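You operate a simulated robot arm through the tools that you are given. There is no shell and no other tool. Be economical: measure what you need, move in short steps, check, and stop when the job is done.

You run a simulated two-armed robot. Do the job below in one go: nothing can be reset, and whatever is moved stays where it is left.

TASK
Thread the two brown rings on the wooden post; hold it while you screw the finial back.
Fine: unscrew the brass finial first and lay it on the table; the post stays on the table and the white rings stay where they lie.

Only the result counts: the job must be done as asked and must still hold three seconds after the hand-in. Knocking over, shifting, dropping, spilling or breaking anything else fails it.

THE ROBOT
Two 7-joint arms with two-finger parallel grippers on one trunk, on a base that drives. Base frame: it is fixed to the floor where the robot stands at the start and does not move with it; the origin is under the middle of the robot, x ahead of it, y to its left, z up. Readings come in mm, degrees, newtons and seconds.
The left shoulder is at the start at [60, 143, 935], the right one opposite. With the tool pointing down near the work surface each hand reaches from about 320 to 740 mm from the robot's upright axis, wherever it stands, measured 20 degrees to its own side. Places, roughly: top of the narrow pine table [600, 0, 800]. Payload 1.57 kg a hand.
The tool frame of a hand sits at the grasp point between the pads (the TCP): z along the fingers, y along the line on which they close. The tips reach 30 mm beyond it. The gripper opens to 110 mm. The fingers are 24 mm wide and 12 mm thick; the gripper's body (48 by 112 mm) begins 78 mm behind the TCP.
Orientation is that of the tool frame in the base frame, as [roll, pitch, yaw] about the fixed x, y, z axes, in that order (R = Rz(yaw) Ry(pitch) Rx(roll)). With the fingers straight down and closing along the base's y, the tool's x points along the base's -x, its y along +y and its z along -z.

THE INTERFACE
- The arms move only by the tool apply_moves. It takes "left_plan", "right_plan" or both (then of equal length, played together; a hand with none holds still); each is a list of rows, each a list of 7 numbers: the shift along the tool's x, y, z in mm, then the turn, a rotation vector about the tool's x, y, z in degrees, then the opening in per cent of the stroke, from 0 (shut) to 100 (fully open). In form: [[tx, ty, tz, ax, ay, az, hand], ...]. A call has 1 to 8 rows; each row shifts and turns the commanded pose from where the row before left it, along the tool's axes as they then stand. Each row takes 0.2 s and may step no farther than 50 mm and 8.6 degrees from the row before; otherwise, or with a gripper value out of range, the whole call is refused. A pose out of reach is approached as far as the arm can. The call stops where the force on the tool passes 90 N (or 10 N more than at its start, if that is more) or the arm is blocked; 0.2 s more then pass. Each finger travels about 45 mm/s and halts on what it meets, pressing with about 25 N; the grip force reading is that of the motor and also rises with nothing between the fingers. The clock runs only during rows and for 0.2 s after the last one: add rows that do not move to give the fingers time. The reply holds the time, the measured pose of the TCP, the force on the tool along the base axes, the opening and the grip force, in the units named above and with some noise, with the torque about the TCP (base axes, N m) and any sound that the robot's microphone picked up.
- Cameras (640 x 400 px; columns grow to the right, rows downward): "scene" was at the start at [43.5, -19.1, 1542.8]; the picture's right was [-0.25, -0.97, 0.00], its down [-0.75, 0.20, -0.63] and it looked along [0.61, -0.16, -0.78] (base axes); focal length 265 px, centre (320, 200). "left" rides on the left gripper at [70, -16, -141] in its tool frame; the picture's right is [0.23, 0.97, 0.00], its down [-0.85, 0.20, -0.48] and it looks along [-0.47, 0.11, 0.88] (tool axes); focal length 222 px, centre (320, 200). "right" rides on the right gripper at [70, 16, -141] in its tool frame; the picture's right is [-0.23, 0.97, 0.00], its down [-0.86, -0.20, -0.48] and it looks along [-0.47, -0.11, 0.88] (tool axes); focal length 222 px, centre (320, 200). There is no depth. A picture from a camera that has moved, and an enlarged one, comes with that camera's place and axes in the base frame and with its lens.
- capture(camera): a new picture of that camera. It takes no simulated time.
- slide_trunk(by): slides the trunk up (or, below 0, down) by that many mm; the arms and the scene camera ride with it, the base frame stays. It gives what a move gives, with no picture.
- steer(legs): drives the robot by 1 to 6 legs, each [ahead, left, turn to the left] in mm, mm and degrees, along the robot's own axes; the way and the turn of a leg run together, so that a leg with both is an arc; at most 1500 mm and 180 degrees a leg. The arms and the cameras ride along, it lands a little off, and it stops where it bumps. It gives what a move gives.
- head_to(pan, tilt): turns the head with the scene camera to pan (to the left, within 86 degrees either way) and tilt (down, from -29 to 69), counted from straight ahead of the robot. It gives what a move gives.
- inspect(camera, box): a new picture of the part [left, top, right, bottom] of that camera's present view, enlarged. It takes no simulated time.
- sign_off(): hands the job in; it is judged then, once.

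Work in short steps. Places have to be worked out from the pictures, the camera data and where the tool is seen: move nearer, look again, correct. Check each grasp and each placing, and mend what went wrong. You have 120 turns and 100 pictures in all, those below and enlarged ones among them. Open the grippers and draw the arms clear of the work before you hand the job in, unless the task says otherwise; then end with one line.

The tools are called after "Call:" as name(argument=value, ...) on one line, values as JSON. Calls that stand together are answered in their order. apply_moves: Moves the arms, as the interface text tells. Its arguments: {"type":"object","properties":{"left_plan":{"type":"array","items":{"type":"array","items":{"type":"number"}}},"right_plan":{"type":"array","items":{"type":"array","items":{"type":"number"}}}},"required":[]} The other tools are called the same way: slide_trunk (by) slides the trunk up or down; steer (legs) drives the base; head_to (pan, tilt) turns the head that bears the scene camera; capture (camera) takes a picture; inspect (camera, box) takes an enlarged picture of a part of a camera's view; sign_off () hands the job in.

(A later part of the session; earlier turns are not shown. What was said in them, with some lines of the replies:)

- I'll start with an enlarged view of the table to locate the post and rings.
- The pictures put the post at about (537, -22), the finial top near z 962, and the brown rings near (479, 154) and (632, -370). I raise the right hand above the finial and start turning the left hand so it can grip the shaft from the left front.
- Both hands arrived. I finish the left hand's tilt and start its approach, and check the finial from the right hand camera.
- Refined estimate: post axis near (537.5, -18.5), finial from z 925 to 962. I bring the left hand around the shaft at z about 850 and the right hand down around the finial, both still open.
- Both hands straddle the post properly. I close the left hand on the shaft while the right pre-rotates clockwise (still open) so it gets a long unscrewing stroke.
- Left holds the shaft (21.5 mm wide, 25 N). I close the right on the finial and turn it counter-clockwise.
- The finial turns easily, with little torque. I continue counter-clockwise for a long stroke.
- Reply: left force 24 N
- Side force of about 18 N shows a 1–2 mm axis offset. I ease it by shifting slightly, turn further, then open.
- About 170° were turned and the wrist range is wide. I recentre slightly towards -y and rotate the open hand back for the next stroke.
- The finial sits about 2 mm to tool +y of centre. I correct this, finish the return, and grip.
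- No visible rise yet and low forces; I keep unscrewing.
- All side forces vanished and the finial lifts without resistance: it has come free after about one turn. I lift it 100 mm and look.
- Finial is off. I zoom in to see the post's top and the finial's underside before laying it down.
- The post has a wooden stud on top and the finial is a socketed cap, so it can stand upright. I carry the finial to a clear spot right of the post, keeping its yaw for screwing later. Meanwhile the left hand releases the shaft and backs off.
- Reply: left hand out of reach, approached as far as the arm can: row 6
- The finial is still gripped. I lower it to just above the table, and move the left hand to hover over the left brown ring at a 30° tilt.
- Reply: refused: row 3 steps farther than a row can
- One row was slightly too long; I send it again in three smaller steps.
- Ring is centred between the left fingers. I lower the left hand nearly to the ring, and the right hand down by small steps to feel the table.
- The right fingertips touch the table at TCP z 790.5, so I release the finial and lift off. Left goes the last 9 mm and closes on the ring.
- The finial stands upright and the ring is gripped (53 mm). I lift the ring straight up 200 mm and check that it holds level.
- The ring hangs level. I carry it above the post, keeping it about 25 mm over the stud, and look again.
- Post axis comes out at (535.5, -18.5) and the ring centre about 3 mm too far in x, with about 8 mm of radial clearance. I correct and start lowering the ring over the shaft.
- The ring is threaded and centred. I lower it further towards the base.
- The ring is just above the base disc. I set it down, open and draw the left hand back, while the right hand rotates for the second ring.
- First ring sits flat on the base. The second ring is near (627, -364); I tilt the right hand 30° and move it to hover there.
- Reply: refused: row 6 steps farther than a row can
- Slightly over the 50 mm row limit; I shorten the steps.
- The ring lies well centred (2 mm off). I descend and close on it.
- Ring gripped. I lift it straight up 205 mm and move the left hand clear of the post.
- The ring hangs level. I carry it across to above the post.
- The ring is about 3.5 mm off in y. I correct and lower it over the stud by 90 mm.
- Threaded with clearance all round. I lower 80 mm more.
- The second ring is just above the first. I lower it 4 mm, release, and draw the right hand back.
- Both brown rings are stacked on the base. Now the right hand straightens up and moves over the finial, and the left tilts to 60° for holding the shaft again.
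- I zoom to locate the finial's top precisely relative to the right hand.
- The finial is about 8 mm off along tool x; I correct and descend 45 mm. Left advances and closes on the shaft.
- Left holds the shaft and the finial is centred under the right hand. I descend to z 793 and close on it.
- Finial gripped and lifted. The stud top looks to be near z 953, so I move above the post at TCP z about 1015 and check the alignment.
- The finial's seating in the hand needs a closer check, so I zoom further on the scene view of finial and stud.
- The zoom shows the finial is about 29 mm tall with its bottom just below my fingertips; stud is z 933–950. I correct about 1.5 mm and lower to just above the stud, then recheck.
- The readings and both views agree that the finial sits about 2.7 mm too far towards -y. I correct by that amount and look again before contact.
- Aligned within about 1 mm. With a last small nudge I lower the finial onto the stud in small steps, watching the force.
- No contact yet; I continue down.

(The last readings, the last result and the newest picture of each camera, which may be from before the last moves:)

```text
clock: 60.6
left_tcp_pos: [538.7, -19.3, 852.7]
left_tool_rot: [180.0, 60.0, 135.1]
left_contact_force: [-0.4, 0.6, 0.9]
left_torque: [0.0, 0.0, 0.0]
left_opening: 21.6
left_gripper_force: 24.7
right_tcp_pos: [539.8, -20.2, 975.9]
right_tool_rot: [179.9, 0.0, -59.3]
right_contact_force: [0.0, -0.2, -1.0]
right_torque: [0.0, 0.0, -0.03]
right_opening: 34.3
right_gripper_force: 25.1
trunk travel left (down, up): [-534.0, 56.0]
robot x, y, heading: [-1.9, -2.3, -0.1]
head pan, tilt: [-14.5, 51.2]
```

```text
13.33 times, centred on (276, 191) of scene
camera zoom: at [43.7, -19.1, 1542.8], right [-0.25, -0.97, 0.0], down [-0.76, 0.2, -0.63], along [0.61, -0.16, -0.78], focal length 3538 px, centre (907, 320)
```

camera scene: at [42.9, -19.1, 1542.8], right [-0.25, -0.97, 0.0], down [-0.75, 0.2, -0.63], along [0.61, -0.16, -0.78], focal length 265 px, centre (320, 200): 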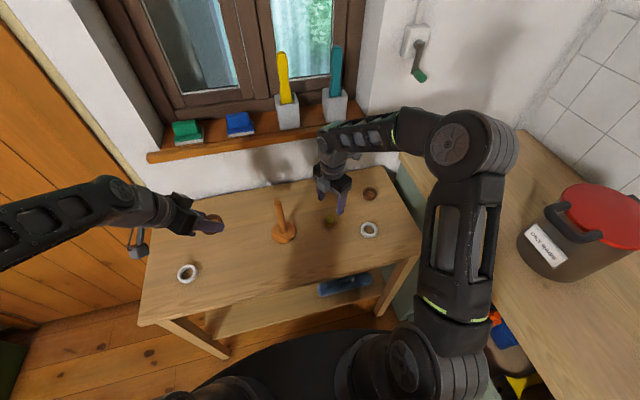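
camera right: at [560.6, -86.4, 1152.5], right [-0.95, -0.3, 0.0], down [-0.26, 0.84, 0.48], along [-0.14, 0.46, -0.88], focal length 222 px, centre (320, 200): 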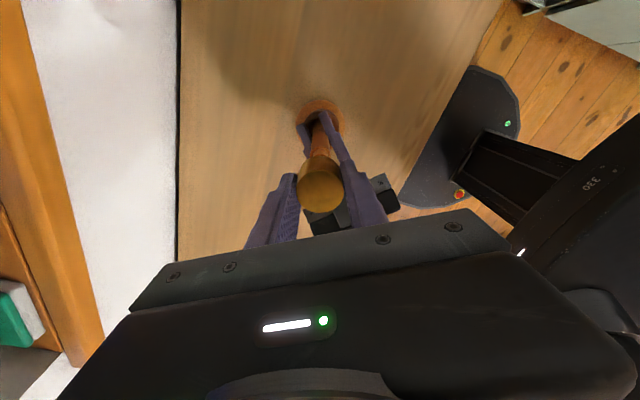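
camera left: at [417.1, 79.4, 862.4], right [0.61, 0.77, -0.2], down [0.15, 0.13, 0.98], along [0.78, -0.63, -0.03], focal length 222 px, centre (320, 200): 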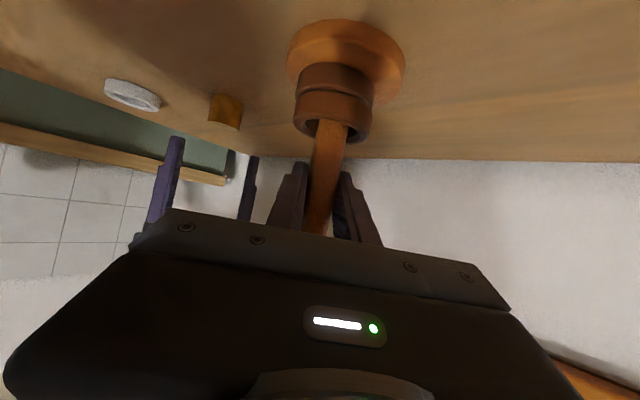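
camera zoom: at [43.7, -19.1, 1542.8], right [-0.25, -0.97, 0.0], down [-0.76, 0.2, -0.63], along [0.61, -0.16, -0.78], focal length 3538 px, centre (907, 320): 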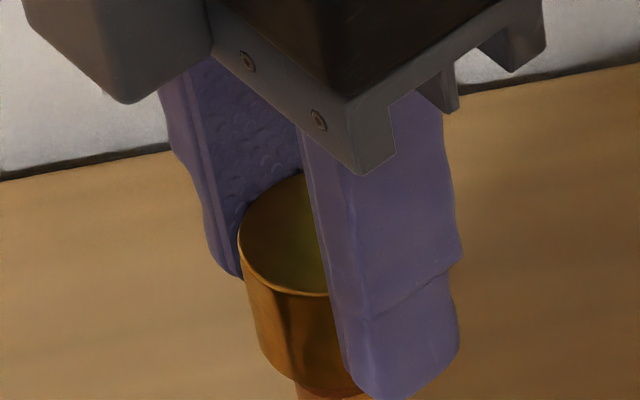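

Still free; a slight 1.3 mm correction in y and further down.

Call:
apply_moves(right_plan=[[-1, -0.6, 1, 0, 0, 0, 0], [0, 0, 1.5, 0, 0, 0, 0], [0, 0, 1.5, 0, 0, 0, 0], [0, 0, 1, 0, 0, 0, 0], [0, 0, 0, 0, 0, 0, 0]])

```text
clock: 61.8
left_tcp_pos: [540.7, -19.1, 852.7]
left_tool_rot: [-179.9, 60.1, 135.0]
left_contact_force: [0.2, -0.2, -0.3]
left_torque: [0.01, 0.01, -0.01]
left_opening: 21.5
left_gripper_force: 24.4
right_tcp_pos: [539.7, -18.4, 969.6]
right_tool_rot: [-180.0, 0.0, -59.2]
right_contact_force: [-0.8, 0.3, 0.0]
right_torque: [-0.04, -0.02, 0.0]
right_opening: 34.0
right_gripper_force: 25.4
trunk travel left (down, up): [-534.0, 56.0]
robot x, y, heading: [0.4, -1.3, 0.1]
head pan, tilt: [-14.5, 51.2]
```

Still no force: the socket is sliding over the stud. I go down by 1 mm steps to meet the thread or shoulder.

Call:
apply_moves(right_plan=[[0, 0, 1, 0, 0, 0, 0], [0, 0, 1, 0, 0, 0, 0], [0, 0, 1, 0, 0, 0, 0], [0, 0, 0, 0, 0, 0, 0]])

Call:
inspect(camera="scene", box=[256, 181, 296, 211])

Call:
capture(camera="right")

```text
clock: 62.8
left_tcp_pos: [540.2, -20.3, 852.8]
left_tool_rot: [-179.9, 60.1, 134.9]
left_contact_force: [-1.4, -1.0, 0.0]
left_torque: [-0.03, -0.09, -0.02]
left_opening: 22.0
left_gripper_force: 25.4
right_tcp_pos: [539.8, -19.2, 967.5]
right_tool_rot: [180.0, 0.0, -59.3]
right_contact_force: [1.5, 0.7, -0.2]
right_torque: [0.05, -0.08, -0.03]
right_opening: 34.5
right_gripper_force: 25.4
trunk travel left (down, up): [-534.0, 56.0]
robot x, y, heading: [2.2, 0.5, -0.2]
head pan, tilt: [-14.5, 51.2]
```

```text
13.33 times, centred on (276, 196) of scene
camera zoom: at [43.7, -19.1, 1542.8], right [-0.25, -0.97, 0.0], down [-0.76, 0.2, -0.63], along [0.61, -0.16, -0.78], focal length 3538 px, centre (907, 253)
```

zoom: 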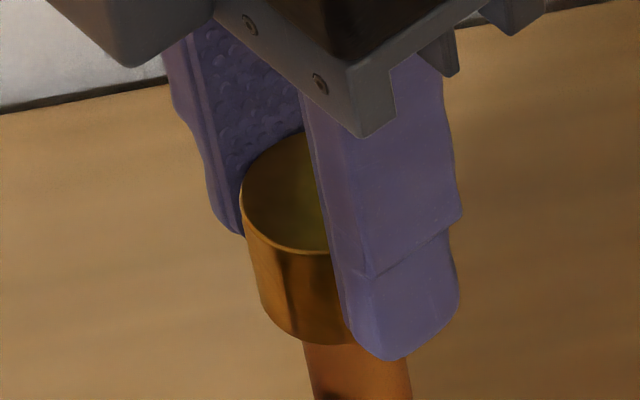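

```text
35 pictures are left
camera right: at [560.3, -87.4, 1107.2], right [-0.95, -0.3, 0.0], down [-0.27, 0.84, 0.48], along [-0.14, 0.46, -0.88], focal length 222 px, centre (320, 200)
```

right: 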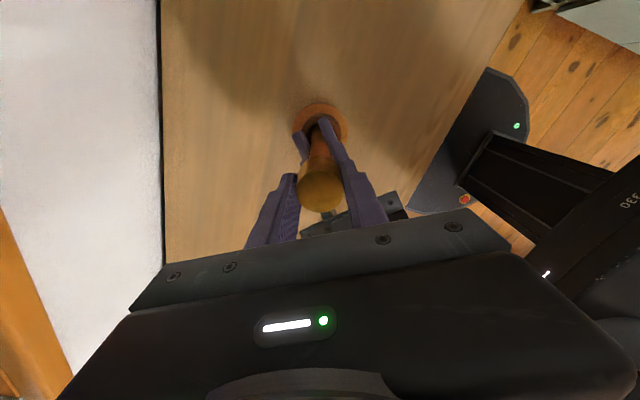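

The socket is over the stud, near its seat. I now start screwing clockwise with slight downward feed.

Call:
apply_moves(right_plan=[[0, 0, 0.2, 0, 0, 8.6, 0], [0, 0, 0.2, 0, 0, 8.6, 0], [0, 0, 0.2, 0, 0, 8.6, 0], [0, 0, 0.2, 0, 0, 8.6, 0], [0, 0, 0.2, 0, 0, 8.6, 0], [0, 0, 0.2, 0, 0, 8.6, 0], [0, 0, 0.2, 0, 0, 8.6, 0], [0, 0, 0.2, 0, 0, 8.6, 0]])

```text
clock: 64.6
left_tcp_pos: [538.9, -18.1, 852.8]
left_tool_rot: [-180.0, 60.1, 135.0]
left_contact_force: [-1.0, 0.5, -0.5]
left_torque: [-0.02, 0.06, 0.03]
left_opening: 21.4
left_gripper_force: 24.7
right_tcp_pos: [539.5, -19.4, 966.7]
right_tool_rot: [-179.9, 0.1, -128.3]
right_contact_force: [0.4, -1.0, -1.6]
right_torque: [-0.03, -0.08, 0.0]
right_opening: 34.2
right_gripper_force: 24.8
trunk travel left (down, up): [-534.0, 56.0]
robot x, y, heading: [2.4, -1.5, 0.3]
head pan, tilt: [-14.5, 51.2]
```

Forces are still low. I keep turning clockwise with a slightly larger downward feed.

Call:
apply_moves(right_plan=[[0, 0, 0.5, 0, 0, 8.6, 0], [0, 0, 0.5, 0, 0, 8.6, 0], [0, 0, 0.5, 0, 0, 8.6, 0], [0, 0, 0.5, 0, 0, 8.6, 0], [0, 0, 0.5, 0, 0, 8.6, 0]])

```text
clock: 65.8
left_tcp_pos: [539.2, -18.8, 852.9]
left_tool_rot: [-180.0, 60.1, 135.0]
left_contact_force: [2.2, 0.9, -4.3]
left_torque: [-0.11, -0.11, 0.0]
left_opening: 21.4
left_gripper_force: 25.0
right_tcp_pos: [538.1, -19.8, 964.4]
right_tool_rot: [179.9, 0.1, -171.3]
right_contact_force: [1.0, -2.4, 12.9]
right_torque: [-0.26, -0.05, -0.02]
right_opening: 34.3
right_gripper_force: 25.0
trunk travel left (down, up): [-534.0, 56.0]
robot x, y, heading: [0.7, -2.5, 0.3]
head pan, tilt: [-14.5, 51.2]
```

Now there is 13 N of axial contact. I keep turning clockwise without extra feed.

Call:
apply_moves(right_plan=[[0, 0, 0, 0, 0, 8.6, 0], [0, 0, 0, 0, 0, 8.6, 0], [0, 0, 0, 0, 0, 8.6, 0], [0, 0, 0, 0, 0, 8.6, 0], [0, 0, 0, 0, 0, 8.6, 0], [0, 0, 0, 0, 0, 8.6, 0], [0, 0, 0, 0, 0, 8.6, 0], [0, 0, 0, 0, 0, 8.6, 0]])

Call:
inspect(camera="scene", box=[256, 181, 296, 211])

```text
clock: 67.6
left_tcp_pos: [538.6, -17.9, 853.1]
left_tool_rot: [179.9, 60.1, 134.9]
left_contact_force: [0.5, 5.2, -3.8]
left_torque: [-0.19, -0.18, -0.02]
left_opening: 21.6
left_gripper_force: 24.8
right_tcp_pos: [538.2, -18.4, 963.3]
right_tool_rot: [180.0, 0.1, 119.9]
right_contact_force: [2.3, -5.4, 12.6]
right_torque: [-0.19, -0.05, 0.01]
right_opening: 34.5
right_gripper_force: 25.7
trunk travel left (down, up): [-534.0, 56.0]
robot x, y, heading: [-1.3, -3.0, -0.0]
head pan, tilt: [-14.5, 51.2]
```

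```text
13.33 times, centred on (276, 196) of scene
camera zoom: at [43.1, -19.2, 1542.9], right [-0.25, -0.97, 0.0], down [-0.75, 0.2, -0.63], along [0.61, -0.16, -0.78], focal length 3538 px, centre (907, 253)
```

zoom: 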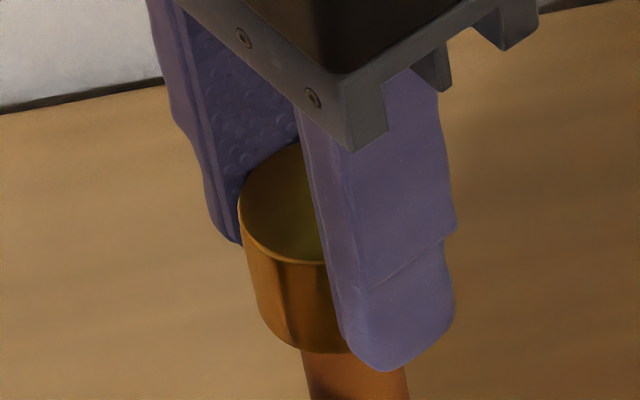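

The finial has sunk about 3 mm with axial contact, so the thread seems to be biting. I open and return the right hand counter-clockwise for another stroke.

Call:
apply_moves(right_plan=[[0, 0, 0, 0, 0, 0, 45], [0, 0, 0, 0, 0, 0, 55], [0, 0, 0, 0, 0, -8.6, 55], [0, 0, 0, 0, 0, -8.6, 55], [0, 0, 0, 0, 0, -8.6, 55], [0, 0, 0, 0, 0, -8.6, 55], [0, 0, 0, 0, 0, -8.6, 55], [0, 0, 0, 0, 0, -8.6, 55]])

Call:
apply_moves(right_plan=[[0, 0, 0, 0, 0, -8.6, 55], [0, 0, 0, 0, 0, -8.6, 55], [0, 0, 0, 0, 0, -8.6, 55], [0, 0, 0, 0, 0, -8.6, 55], [0, 0, 0, 0, 0, -8.6, 55], [0, 0, 0, 0, 0, -8.6, 55], [0, 0, 0, 0, 0, -8.6, 55], [0, 0, 0, 0, 0, -8.6, 55]])

Call:
inspect(camera="right", box=[260, 110, 380, 240])

```text
clock: 69.4
left_tcp_pos: [538.8, -19.3, 853.5]
left_tool_rot: [-179.9, 60.0, 135.0]
left_contact_force: [-0.3, 0.4, 0.2]
left_torque: [0.04, 0.04, 0.02]
left_opening: 21.7
left_gripper_force: 25.1
right_tcp_pos: [538.9, -17.8, 962.9]
right_tool_rot: [-179.9, 0.0, 171.9]
right_contact_force: [-0.7, 0.5, 0.5]
right_torque: [-0.03, 0.01, 0.02]
right_opening: 60.7
right_gripper_force: 0.1
trunk travel left (down, up): [-534.0, 56.0]
robot x, y, heading: [0.4, 2.2, 0.0]
head pan, tilt: [-14.5, 51.2]
```

```text
clock: 71.2
left_tcp_pos: [538.9, -18.8, 853.8]
left_tool_rot: [179.9, 60.1, 134.9]
left_contact_force: [0.0, -1.2, -0.3]
left_torque: [0.03, 0.01, 0.01]
left_opening: 21.3
left_gripper_force: 24.9
right_tcp_pos: [538.0, -18.1, 964.9]
right_tool_rot: [-180.0, 0.0, -119.3]
right_contact_force: [0.2, 0.7, 0.1]
right_torque: [0.03, 0.0, -0.02]
right_opening: 60.4
right_gripper_force: 0.0
trunk travel left (down, up): [-534.0, 56.0]
robot x, y, heading: [-1.2, -1.5, -0.1]
head pan, tilt: [-14.5, 51.2]
```

```text
3.08 times, centred on (320, 175) of right
camera zoom: at [489.8, -71.0, 1104.7], right [-0.74, 0.68, 0.0], down [0.59, 0.65, 0.48], along [0.32, 0.35, -0.88], focal length 684 px, centre (320, 277)
```

zoom: 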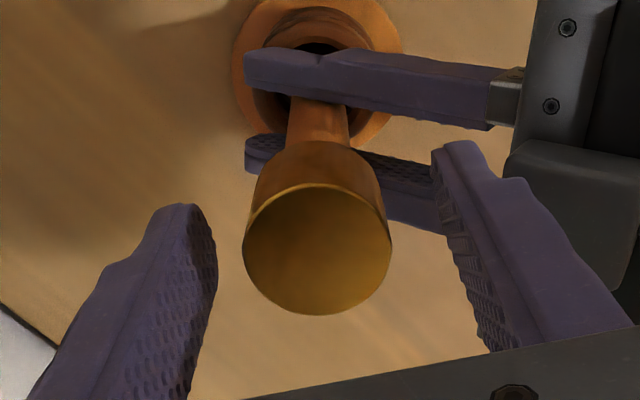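

The finial stays seated and centred. I finish the return, lower the hand 12 mm for a fuller grip, and close.

Call:
apply_moves(right_plan=[[0, 0, 6, 0, 0, -8.6, 55], [0, 0, 6, 0, 0, -8.6, 55], [0, 0, 0, 0, 0, -8.6, 55], [0, 0, 0, 0, 0, -8.6, 50], [0, 0, 0, 0, 0, -8.6, 45], [0, 0, 0, 0, 0, -8.6, 40], [0, 0, 0, 0, 0, 0, 15], [0, 0, 0, 0, 0, 0, 0]])

Call:
apply_moves(right_plan=[[0, 0, 0, 0, 0, 0, 0], [0, 0, 0.3, 0, 0, 8.6, 0], [0, 0, 0.3, 0, 0, 8.6, 0], [0, 0, 0.3, 0, 0, 8.6, 0], [0, 0, 0.2, 0, 0, 8.6, 0], [0, 0, 0, 0, 0, 8.6, 0], [0, 0, 0, 0, 0, 8.6, 0], [0, 0, 0, 0, 0, 8.6, 0]])

```text
clock: 73.0
left_tcp_pos: [538.9, -19.2, 853.2]
left_tool_rot: [-180.0, 60.1, 135.0]
left_contact_force: [-1.4, -0.2, 0.9]
left_torque: [0.0, -0.07, 0.0]
left_opening: 21.6
left_gripper_force: 25.2
right_tcp_pos: [539.4, -19.0, 952.2]
right_tool_rot: [-180.0, 0.0, -67.8]
right_contact_force: [1.8, 1.2, -0.7]
right_torque: [0.05, -0.06, 0.0]
right_opening: 34.3
right_gripper_force: 24.6
trunk travel left (down, up): [-534.0, 56.0]
robot x, y, heading: [-0.6, 2.3, -0.1]
head pan, tilt: [-14.5, 51.2]
```

```text
clock: 74.8
left_tcp_pos: [538.9, -18.7, 853.3]
left_tool_rot: [179.9, 60.1, 135.0]
left_contact_force: [-1.6, -4.1, -0.2]
left_torque: [0.14, -0.13, 0.03]
left_opening: 21.4
left_gripper_force: 25.2
right_tcp_pos: [539.2, -20.1, 950.2]
right_tool_rot: [179.9, 0.1, -128.2]
right_contact_force: [3.1, 3.5, 6.0]
right_torque: [0.15, -0.11, 0.02]
right_opening: 34.1
right_gripper_force: 24.7
trunk travel left (down, up): [-534.0, 56.0]
robot x, y, heading: [1.3, 2.0, 0.2]
head pan, tilt: [-14.5, 51.2]
```

Lateral and axial forces follow the hand, so the finial is guided by the thread. I continue this stroke.

Call:
apply_moves(right_plan=[[0, 0, 0.2, 0, 0, 8.6, 0], [0, 0, 0, 0, 0, 8.6, 0], [0, 0, 0.2, 0, 0, 8.6, 0], [0, 0, 0, 0, 0, 8.6, 0], [0, 0, 0.2, 0, 0, 8.6, 0], [0, 0, 0, 0, 0, 8.6, 0], [0, 0, 0.2, 0, 0, 8.6, 0], [0, 0, 0, 0, 0, 8.6, 0]])

Call:
apply_moves(right_plan=[[0, 0, 0, 0, 0, 8.6, 0], [0, 0, 0, 0, 0, 8.6, 0], [0, 0, 0, 0, 0, 8.6, 0], [0, 0, 0, 0, 0, 8.6, 0], [0, 0, 0, 0, 0, 8.6, 0], [0, 0, 0, 0, 0, 8.6, 0], [0, 0, 0, 0, 0, 0, 0]])

Call:
inspect(camera="scene", box=[256, 181, 296, 211])

```text
clock: 76.6
left_tcp_pos: [539.7, -18.1, 852.8]
left_tool_rot: [179.9, 60.1, 135.0]
left_contact_force: [-1.8, -0.4, 1.1]
left_torque: [0.07, 0.06, -0.19]
left_opening: 21.6
left_gripper_force: 24.5
right_tcp_pos: [537.4, -19.4, 949.4]
right_tool_rot: [180.0, 0.0, 163.0]
right_contact_force: [0.4, 0.9, 6.9]
right_torque: [-0.03, 0.0, 0.36]
right_opening: 33.8
right_gripper_force: 25.1
trunk travel left (down, up): [-534.0, 56.0]
robot x, y, heading: [1.3, 0.3, 0.0]
head pan, tilt: [-14.5, 51.2]
```

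```text
clock: 78.2
left_tcp_pos: [538.5, -20.3, 852.6]
left_tool_rot: [180.0, 60.1, 135.0]
left_contact_force: [-2.7, -3.5, 0.7]
left_torque: [0.01, -0.04, -0.08]
left_opening: 21.2
left_gripper_force: 25.0
right_tcp_pos: [538.5, -17.9, 949.6]
right_tool_rot: [179.9, 0.1, 111.4]
right_contact_force: [1.3, 1.3, 9.4]
right_torque: [-0.1, 0.05, 0.19]
right_opening: 33.5
right_gripper_force: 25.4
trunk travel left (down, up): [-534.0, 56.0]
robot x, y, heading: [0.9, -0.4, 0.2]
head pan, tilt: [-14.5, 51.2]
```

```text
13.33 times, centred on (276, 196) of scene
camera zoom: at [42.8, -19.2, 1542.9], right [-0.25, -0.97, 0.0], down [-0.75, 0.2, -0.63], along [0.61, -0.16, -0.78], focal length 3538 px, centre (907, 253)
```

zoom: 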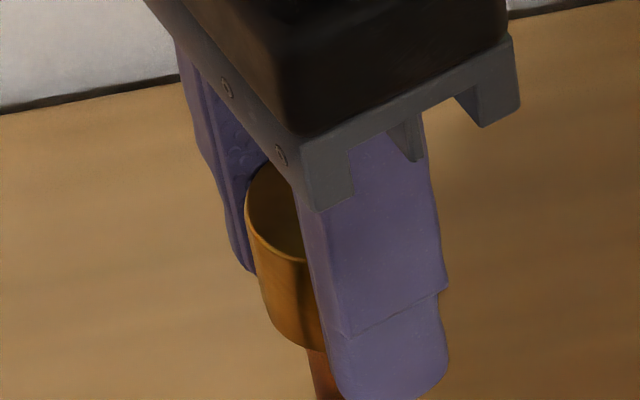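

A resisting torque of 0.2–0.36 N·m has appeared, suggesting it's tight. I do one shorter confirming stroke: open, go back 60°, regrip and turn.

Call:
apply_moves(right_plan=[[0, 0, -0.5, 0, 0, 0, 45], [0, 0, 0, 0, 0, -8.6, 50], [0, 0, 0, 0, 0, -8.6, 50], [0, 0, 0, 0, 0, -8.6, 50], [0, 0, 0, 0, 0, -8.6, 50], [0, 0, 0, 0, 0, -8.6, 50], [0, 0, 0, 0, 0, -8.6, 50], [0, 0, 0, 0, 0, -8.6, 45]])

Call:
apply_moves(right_plan=[[0, 0, 0, 0, 0, 0, 20], [0, 0, 0, 0, 0, 0, 0], [0, 0, 0, 0, 0, 0, 0], [0, 0, 0, 0, 0, 8.6, 0], [0, 0, 0, 0, 0, 8.6, 0], [0, 0, 0, 0, 0, 8.6, 0]])

Call:
apply_moves(right_plan=[[0, 0, 0, 0, 0, 8.6, 0], [0, 0, 0, 0, 0, 8.6, 0], [0, 0, 0, 0, 0, 8.6, 0]])

```text
clock: 80.0
left_tcp_pos: [540.5, -19.1, 853.3]
left_tool_rot: [180.0, 60.1, 135.0]
left_contact_force: [1.3, 1.0, 3.9]
left_torque: [0.04, -0.02, -0.02]
left_opening: 21.5
left_gripper_force: 24.4
right_tcp_pos: [538.5, -17.3, 950.2]
right_tool_rot: [-180.0, -0.1, 171.9]
right_contact_force: [0.0, 0.1, 0.1]
right_torque: [0.0, 0.06, -0.03]
right_opening: 49.3
right_gripper_force: 0.1
trunk travel left (down, up): [-534.0, 56.0]
robot x, y, heading: [2.7, -2.8, -0.2]
head pan, tilt: [-14.5, 51.2]
```

```text
clock: 81.4
left_tcp_pos: [539.6, -19.5, 852.4]
left_tool_rot: [-180.0, 60.2, 135.1]
left_contact_force: [1.4, -0.1, 2.4]
left_torque: [0.11, 0.07, -0.25]
left_opening: 21.5
left_gripper_force: 25.2
right_tcp_pos: [539.0, -18.4, 949.6]
right_tool_rot: [180.0, 0.0, 145.8]
right_contact_force: [-0.4, 0.7, -0.2]
right_torque: [-0.02, -0.1, 0.32]
right_opening: 33.4
right_gripper_force: 25.5
trunk travel left (down, up): [-534.0, 56.0]
robot x, y, heading: [-1.0, 4.0, -0.0]
head pan, tilt: [-14.5, 51.2]
```

```text
clock: 82.2
left_tcp_pos: [538.5, -19.0, 852.2]
left_tool_rot: [180.0, 60.1, 135.0]
left_contact_force: [-0.4, -0.6, 0.9]
left_torque: [0.06, -0.01, -0.26]
left_opening: 21.5
left_gripper_force: 25.2
right_tcp_pos: [539.5, -18.2, 949.9]
right_tool_rot: [180.0, 0.0, 120.1]
right_contact_force: [0.6, 0.3, 0.9]
right_torque: [0.03, -0.01, 0.3]
right_opening: 33.1
right_gripper_force: 24.6
trunk travel left (down, up): [-534.0, 56.0]
robot x, y, heading: [0.6, 0.1, 0.1]
head pan, tilt: [-14.5, 51.2]
```

Torque of 0.3 N·m appears at once and stays: the finial is tight. A quick gentle pull upward tests it, then I'd release.

Call:
apply_moves(right_plan=[[0, 0, -1.2, 0, 0, 0, 0], [0, 0, -1, 0, 0, 0, 0]])

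```text
clock: 82.8
left_tcp_pos: [540.0, -19.6, 852.8]
left_tool_rot: [-179.9, 60.2, 135.0]
left_contact_force: [-2.4, 0.5, 6.4]
left_torque: [0.11, 0.05, -0.19]
left_opening: 21.4
left_gripper_force: 25.1
right_tcp_pos: [538.9, -18.6, 951.7]
right_tool_rot: [-180.0, -0.1, 120.1]
right_contact_force: [1.7, -0.4, -9.0]
right_torque: [-0.12, -0.26, 0.12]
right_opening: 33.4
right_gripper_force: 25.3
trunk travel left (down, up): [-534.0, 56.0]
robot x, y, heading: [2.4, 0.9, -0.1]
head pan, tilt: [-14.5, 51.2]
```

It resists the pull (9 N), so the finial holds. I release the right hand and lift it clear, with the left still holding.

Call:
apply_moves(right_plan=[[0, 0, 2.2, 0, 0, 0, 0], [0, 0, 0, 0, 0, 0, 45], [0, 0, 0, 0, 0, 0, 60], [0, 0, 0, 0, 0, 0, 70], [0, 0, -20, 0, 0, 0, 70], [0, 0, -40, 0, 0, 0, 70], [0, 0, -45, 0, 0, 0, 70], [0, 0, -45, 0, 0, 0, 70]])

Call:
inspect(camera="scene", box=[240, 160, 320, 250])

```text
clock: 84.6
left_tcp_pos: [538.4, -18.3, 852.8]
left_tool_rot: [-180.0, 60.0, 135.1]
left_contact_force: [-1.0, 0.0, 0.3]
left_torque: [0.05, 0.06, 0.02]
left_opening: 21.6
left_gripper_force: 24.2
right_tcp_pos: [541.4, -18.5, 1077.8]
right_tool_rot: [-180.0, -0.1, 120.1]
right_contact_force: [0.5, 0.7, -1.0]
right_torque: [-0.02, -0.02, 0.01]
right_opening: 77.2
right_gripper_force: 0.0
right hand out of reach, approached as far as the arm can: row 8
trunk travel left (down, up): [-534.0, 56.0]
robot x, y, heading: [0.2, 1.9, 0.1]
head pan, tilt: [-14.5, 51.2]
```

```text
4.44 times, centred on (280, 205) of scene
camera zoom: at [43.6, -19.0, 1542.8], right [-0.25, -0.97, 0.0], down [-0.76, 0.2, -0.63], along [0.61, -0.16, -0.78], focal length 1179 px, centre (498, 178)
```

zoom: 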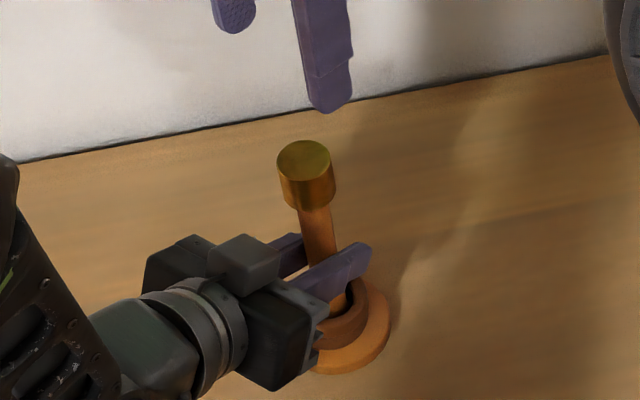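

The finial sits straight and seated as at the start. Now the left hand opens and backs off, and the right draws away to the side.

Call:
apply_moves(left_plan=[[0, 0, 0, 0, 0, 0, 50], [0, 0, 0, 0, 0, 0, 80], [0, 0, 0, 0, 0, 0, 100], [0, 0, 0, 0, 0, 0, 100], [0, 0, -30, 0, 0, 0, 100], [0, 0, -35, 0, 0, 0, 100], [0, 0, -35, 0, 0, 0, 100], [-20, 20, 0, 0, 0, 0, 100]], right_plan=[[-42, -24, 0, 0, 0, 0, 70], [-42, -24, 0, 0, 0, 0, 70], [-42, -24, 0, 0, 0, 0, 70], [-42, -24, 0, 0, 0, 0, 70], [0, 0, 0, 0, 0, 0, 70], [0, 0, 0, 0, 0, 0, 70], [0, 0, 0, 0, 0, 0, 70], [0, 0, 0, 0, 0, 0, 70]])

Call:
apply_moves(left_plan=[[-25, 25, 0, 0, 0, 0, 100], [-25, 30, 0, 0, 0, 0, 100], [-25, 30, 0, 0, 0, 0, 100]])

Call:
capture(camera="scene")

Call:
inspect(camera="scene", box=[240, 160, 320, 250])

```text
clock: 86.4
left_tcp_pos: [499.2, 51.6, 920.7]
left_tool_rot: [-180.0, 60.1, 135.0]
left_contact_force: [0.3, 0.3, 0.3]
left_torque: [-0.02, 0.02, -0.01]
left_opening: 110.0
left_gripper_force: 0.0
right_tcp_pos: [539.3, -213.3, 1077.7]
right_tool_rot: [-180.0, 0.0, 120.1]
right_contact_force: [0.7, 0.3, 0.3]
right_torque: [-0.02, 0.01, 0.0]
right_opening: 77.0
right_gripper_force: 0.1
trunk travel left (down, up): [-534.0, 56.0]
robot x, y, heading: [0.0, 1.1, -0.3]
head pan, tilt: [-14.5, 51.2]
```

```text
clock: 87.2
left_tcp_pos: [586.2, 85.4, 986.7]
left_tool_rot: [-180.0, 60.1, 135.1]
left_contact_force: [-0.4, -0.1, -0.2]
left_torque: [-0.03, -0.02, -0.02]
left_opening: 109.8
left_gripper_force: 0.0
right_tcp_pos: [539.4, -213.5, 1079.2]
right_tool_rot: [-179.9, 0.0, 120.1]
right_contact_force: [0.1, 0.4, -0.4]
right_torque: [-0.05, 0.01, 0.0]
right_opening: 76.9
right_gripper_force: 0.0
trunk travel left (down, up): [-534.0, 56.0]
robot x, y, heading: [1.0, -2.7, 0.2]
head pan, tilt: [-14.5, 51.2]
```

```text
30 pictures are left
camera scene: at [43.7, -18.6, 1542.8], right [-0.25, -0.97, 0.0], down [-0.76, 0.19, -0.63], along [0.61, -0.16, -0.78], focal length 265 px, centre (320, 200)
```

scene: 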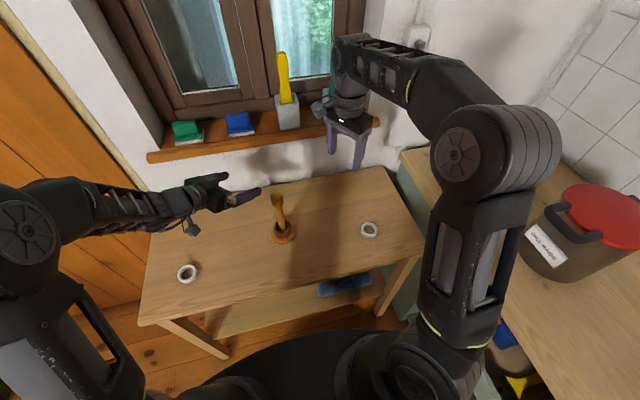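

```text
4.44 times, centred on (280, 205) of scene
camera zoom: at [43.7, -18.6, 1542.8], right [-0.25, -0.97, 0.0], down [-0.76, 0.19, -0.63], along [0.61, -0.16, -0.78], focal length 1179 px, centre (498, 178)
```

zoom: 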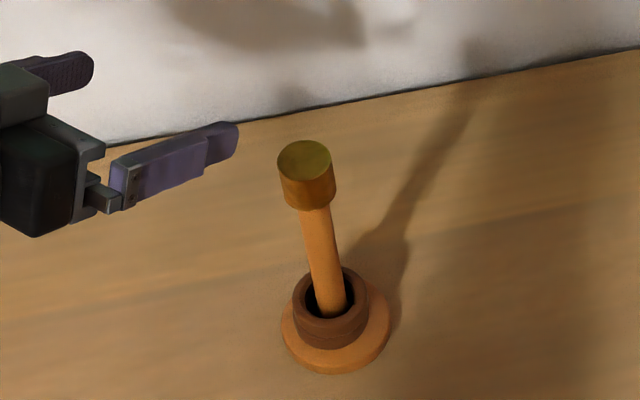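

Everything is in place: both rings on the post, finial seated, and white rings untouched. I draw the left hand further away before handing in.

Call:
apply_moves(left_plan=[[-30, 0, -35, 0, 0, 0, 100], [-30, 0, -35, 0, 0, 0, 100]])

Call:
sign_off()

```text
clock: 87.8
left_tcp_pos: [561.7, 105.1, 1073.7]
left_tool_rot: [179.9, 60.0, 134.9]
left_contact_force: [0.2, -0.5, 0.4]
left_torque: [-0.01, 0.02, 0.0]
left_opening: 110.1
left_gripper_force: 0.0
right_tcp_pos: [539.2, -213.5, 1079.0]
right_tool_rot: [180.0, -0.1, 120.1]
right_contact_force: [0.6, -0.6, -0.7]
right_torque: [0.02, -0.04, 0.0]
right_opening: 77.2
right_gripper_force: 0.1
trunk travel left (down, up): [-534.0, 56.0]
robot x, y, heading: [-3.2, -0.9, -0.1]
head pan, tilt: [-14.5, 51.2]
```

```text
The job is handed in.
```

Both brown rings are on the post and the finial is screwed back tight (it held against a 9 N pull), with the post held throughout; the white rings were not touched, and both hands are open and clear.
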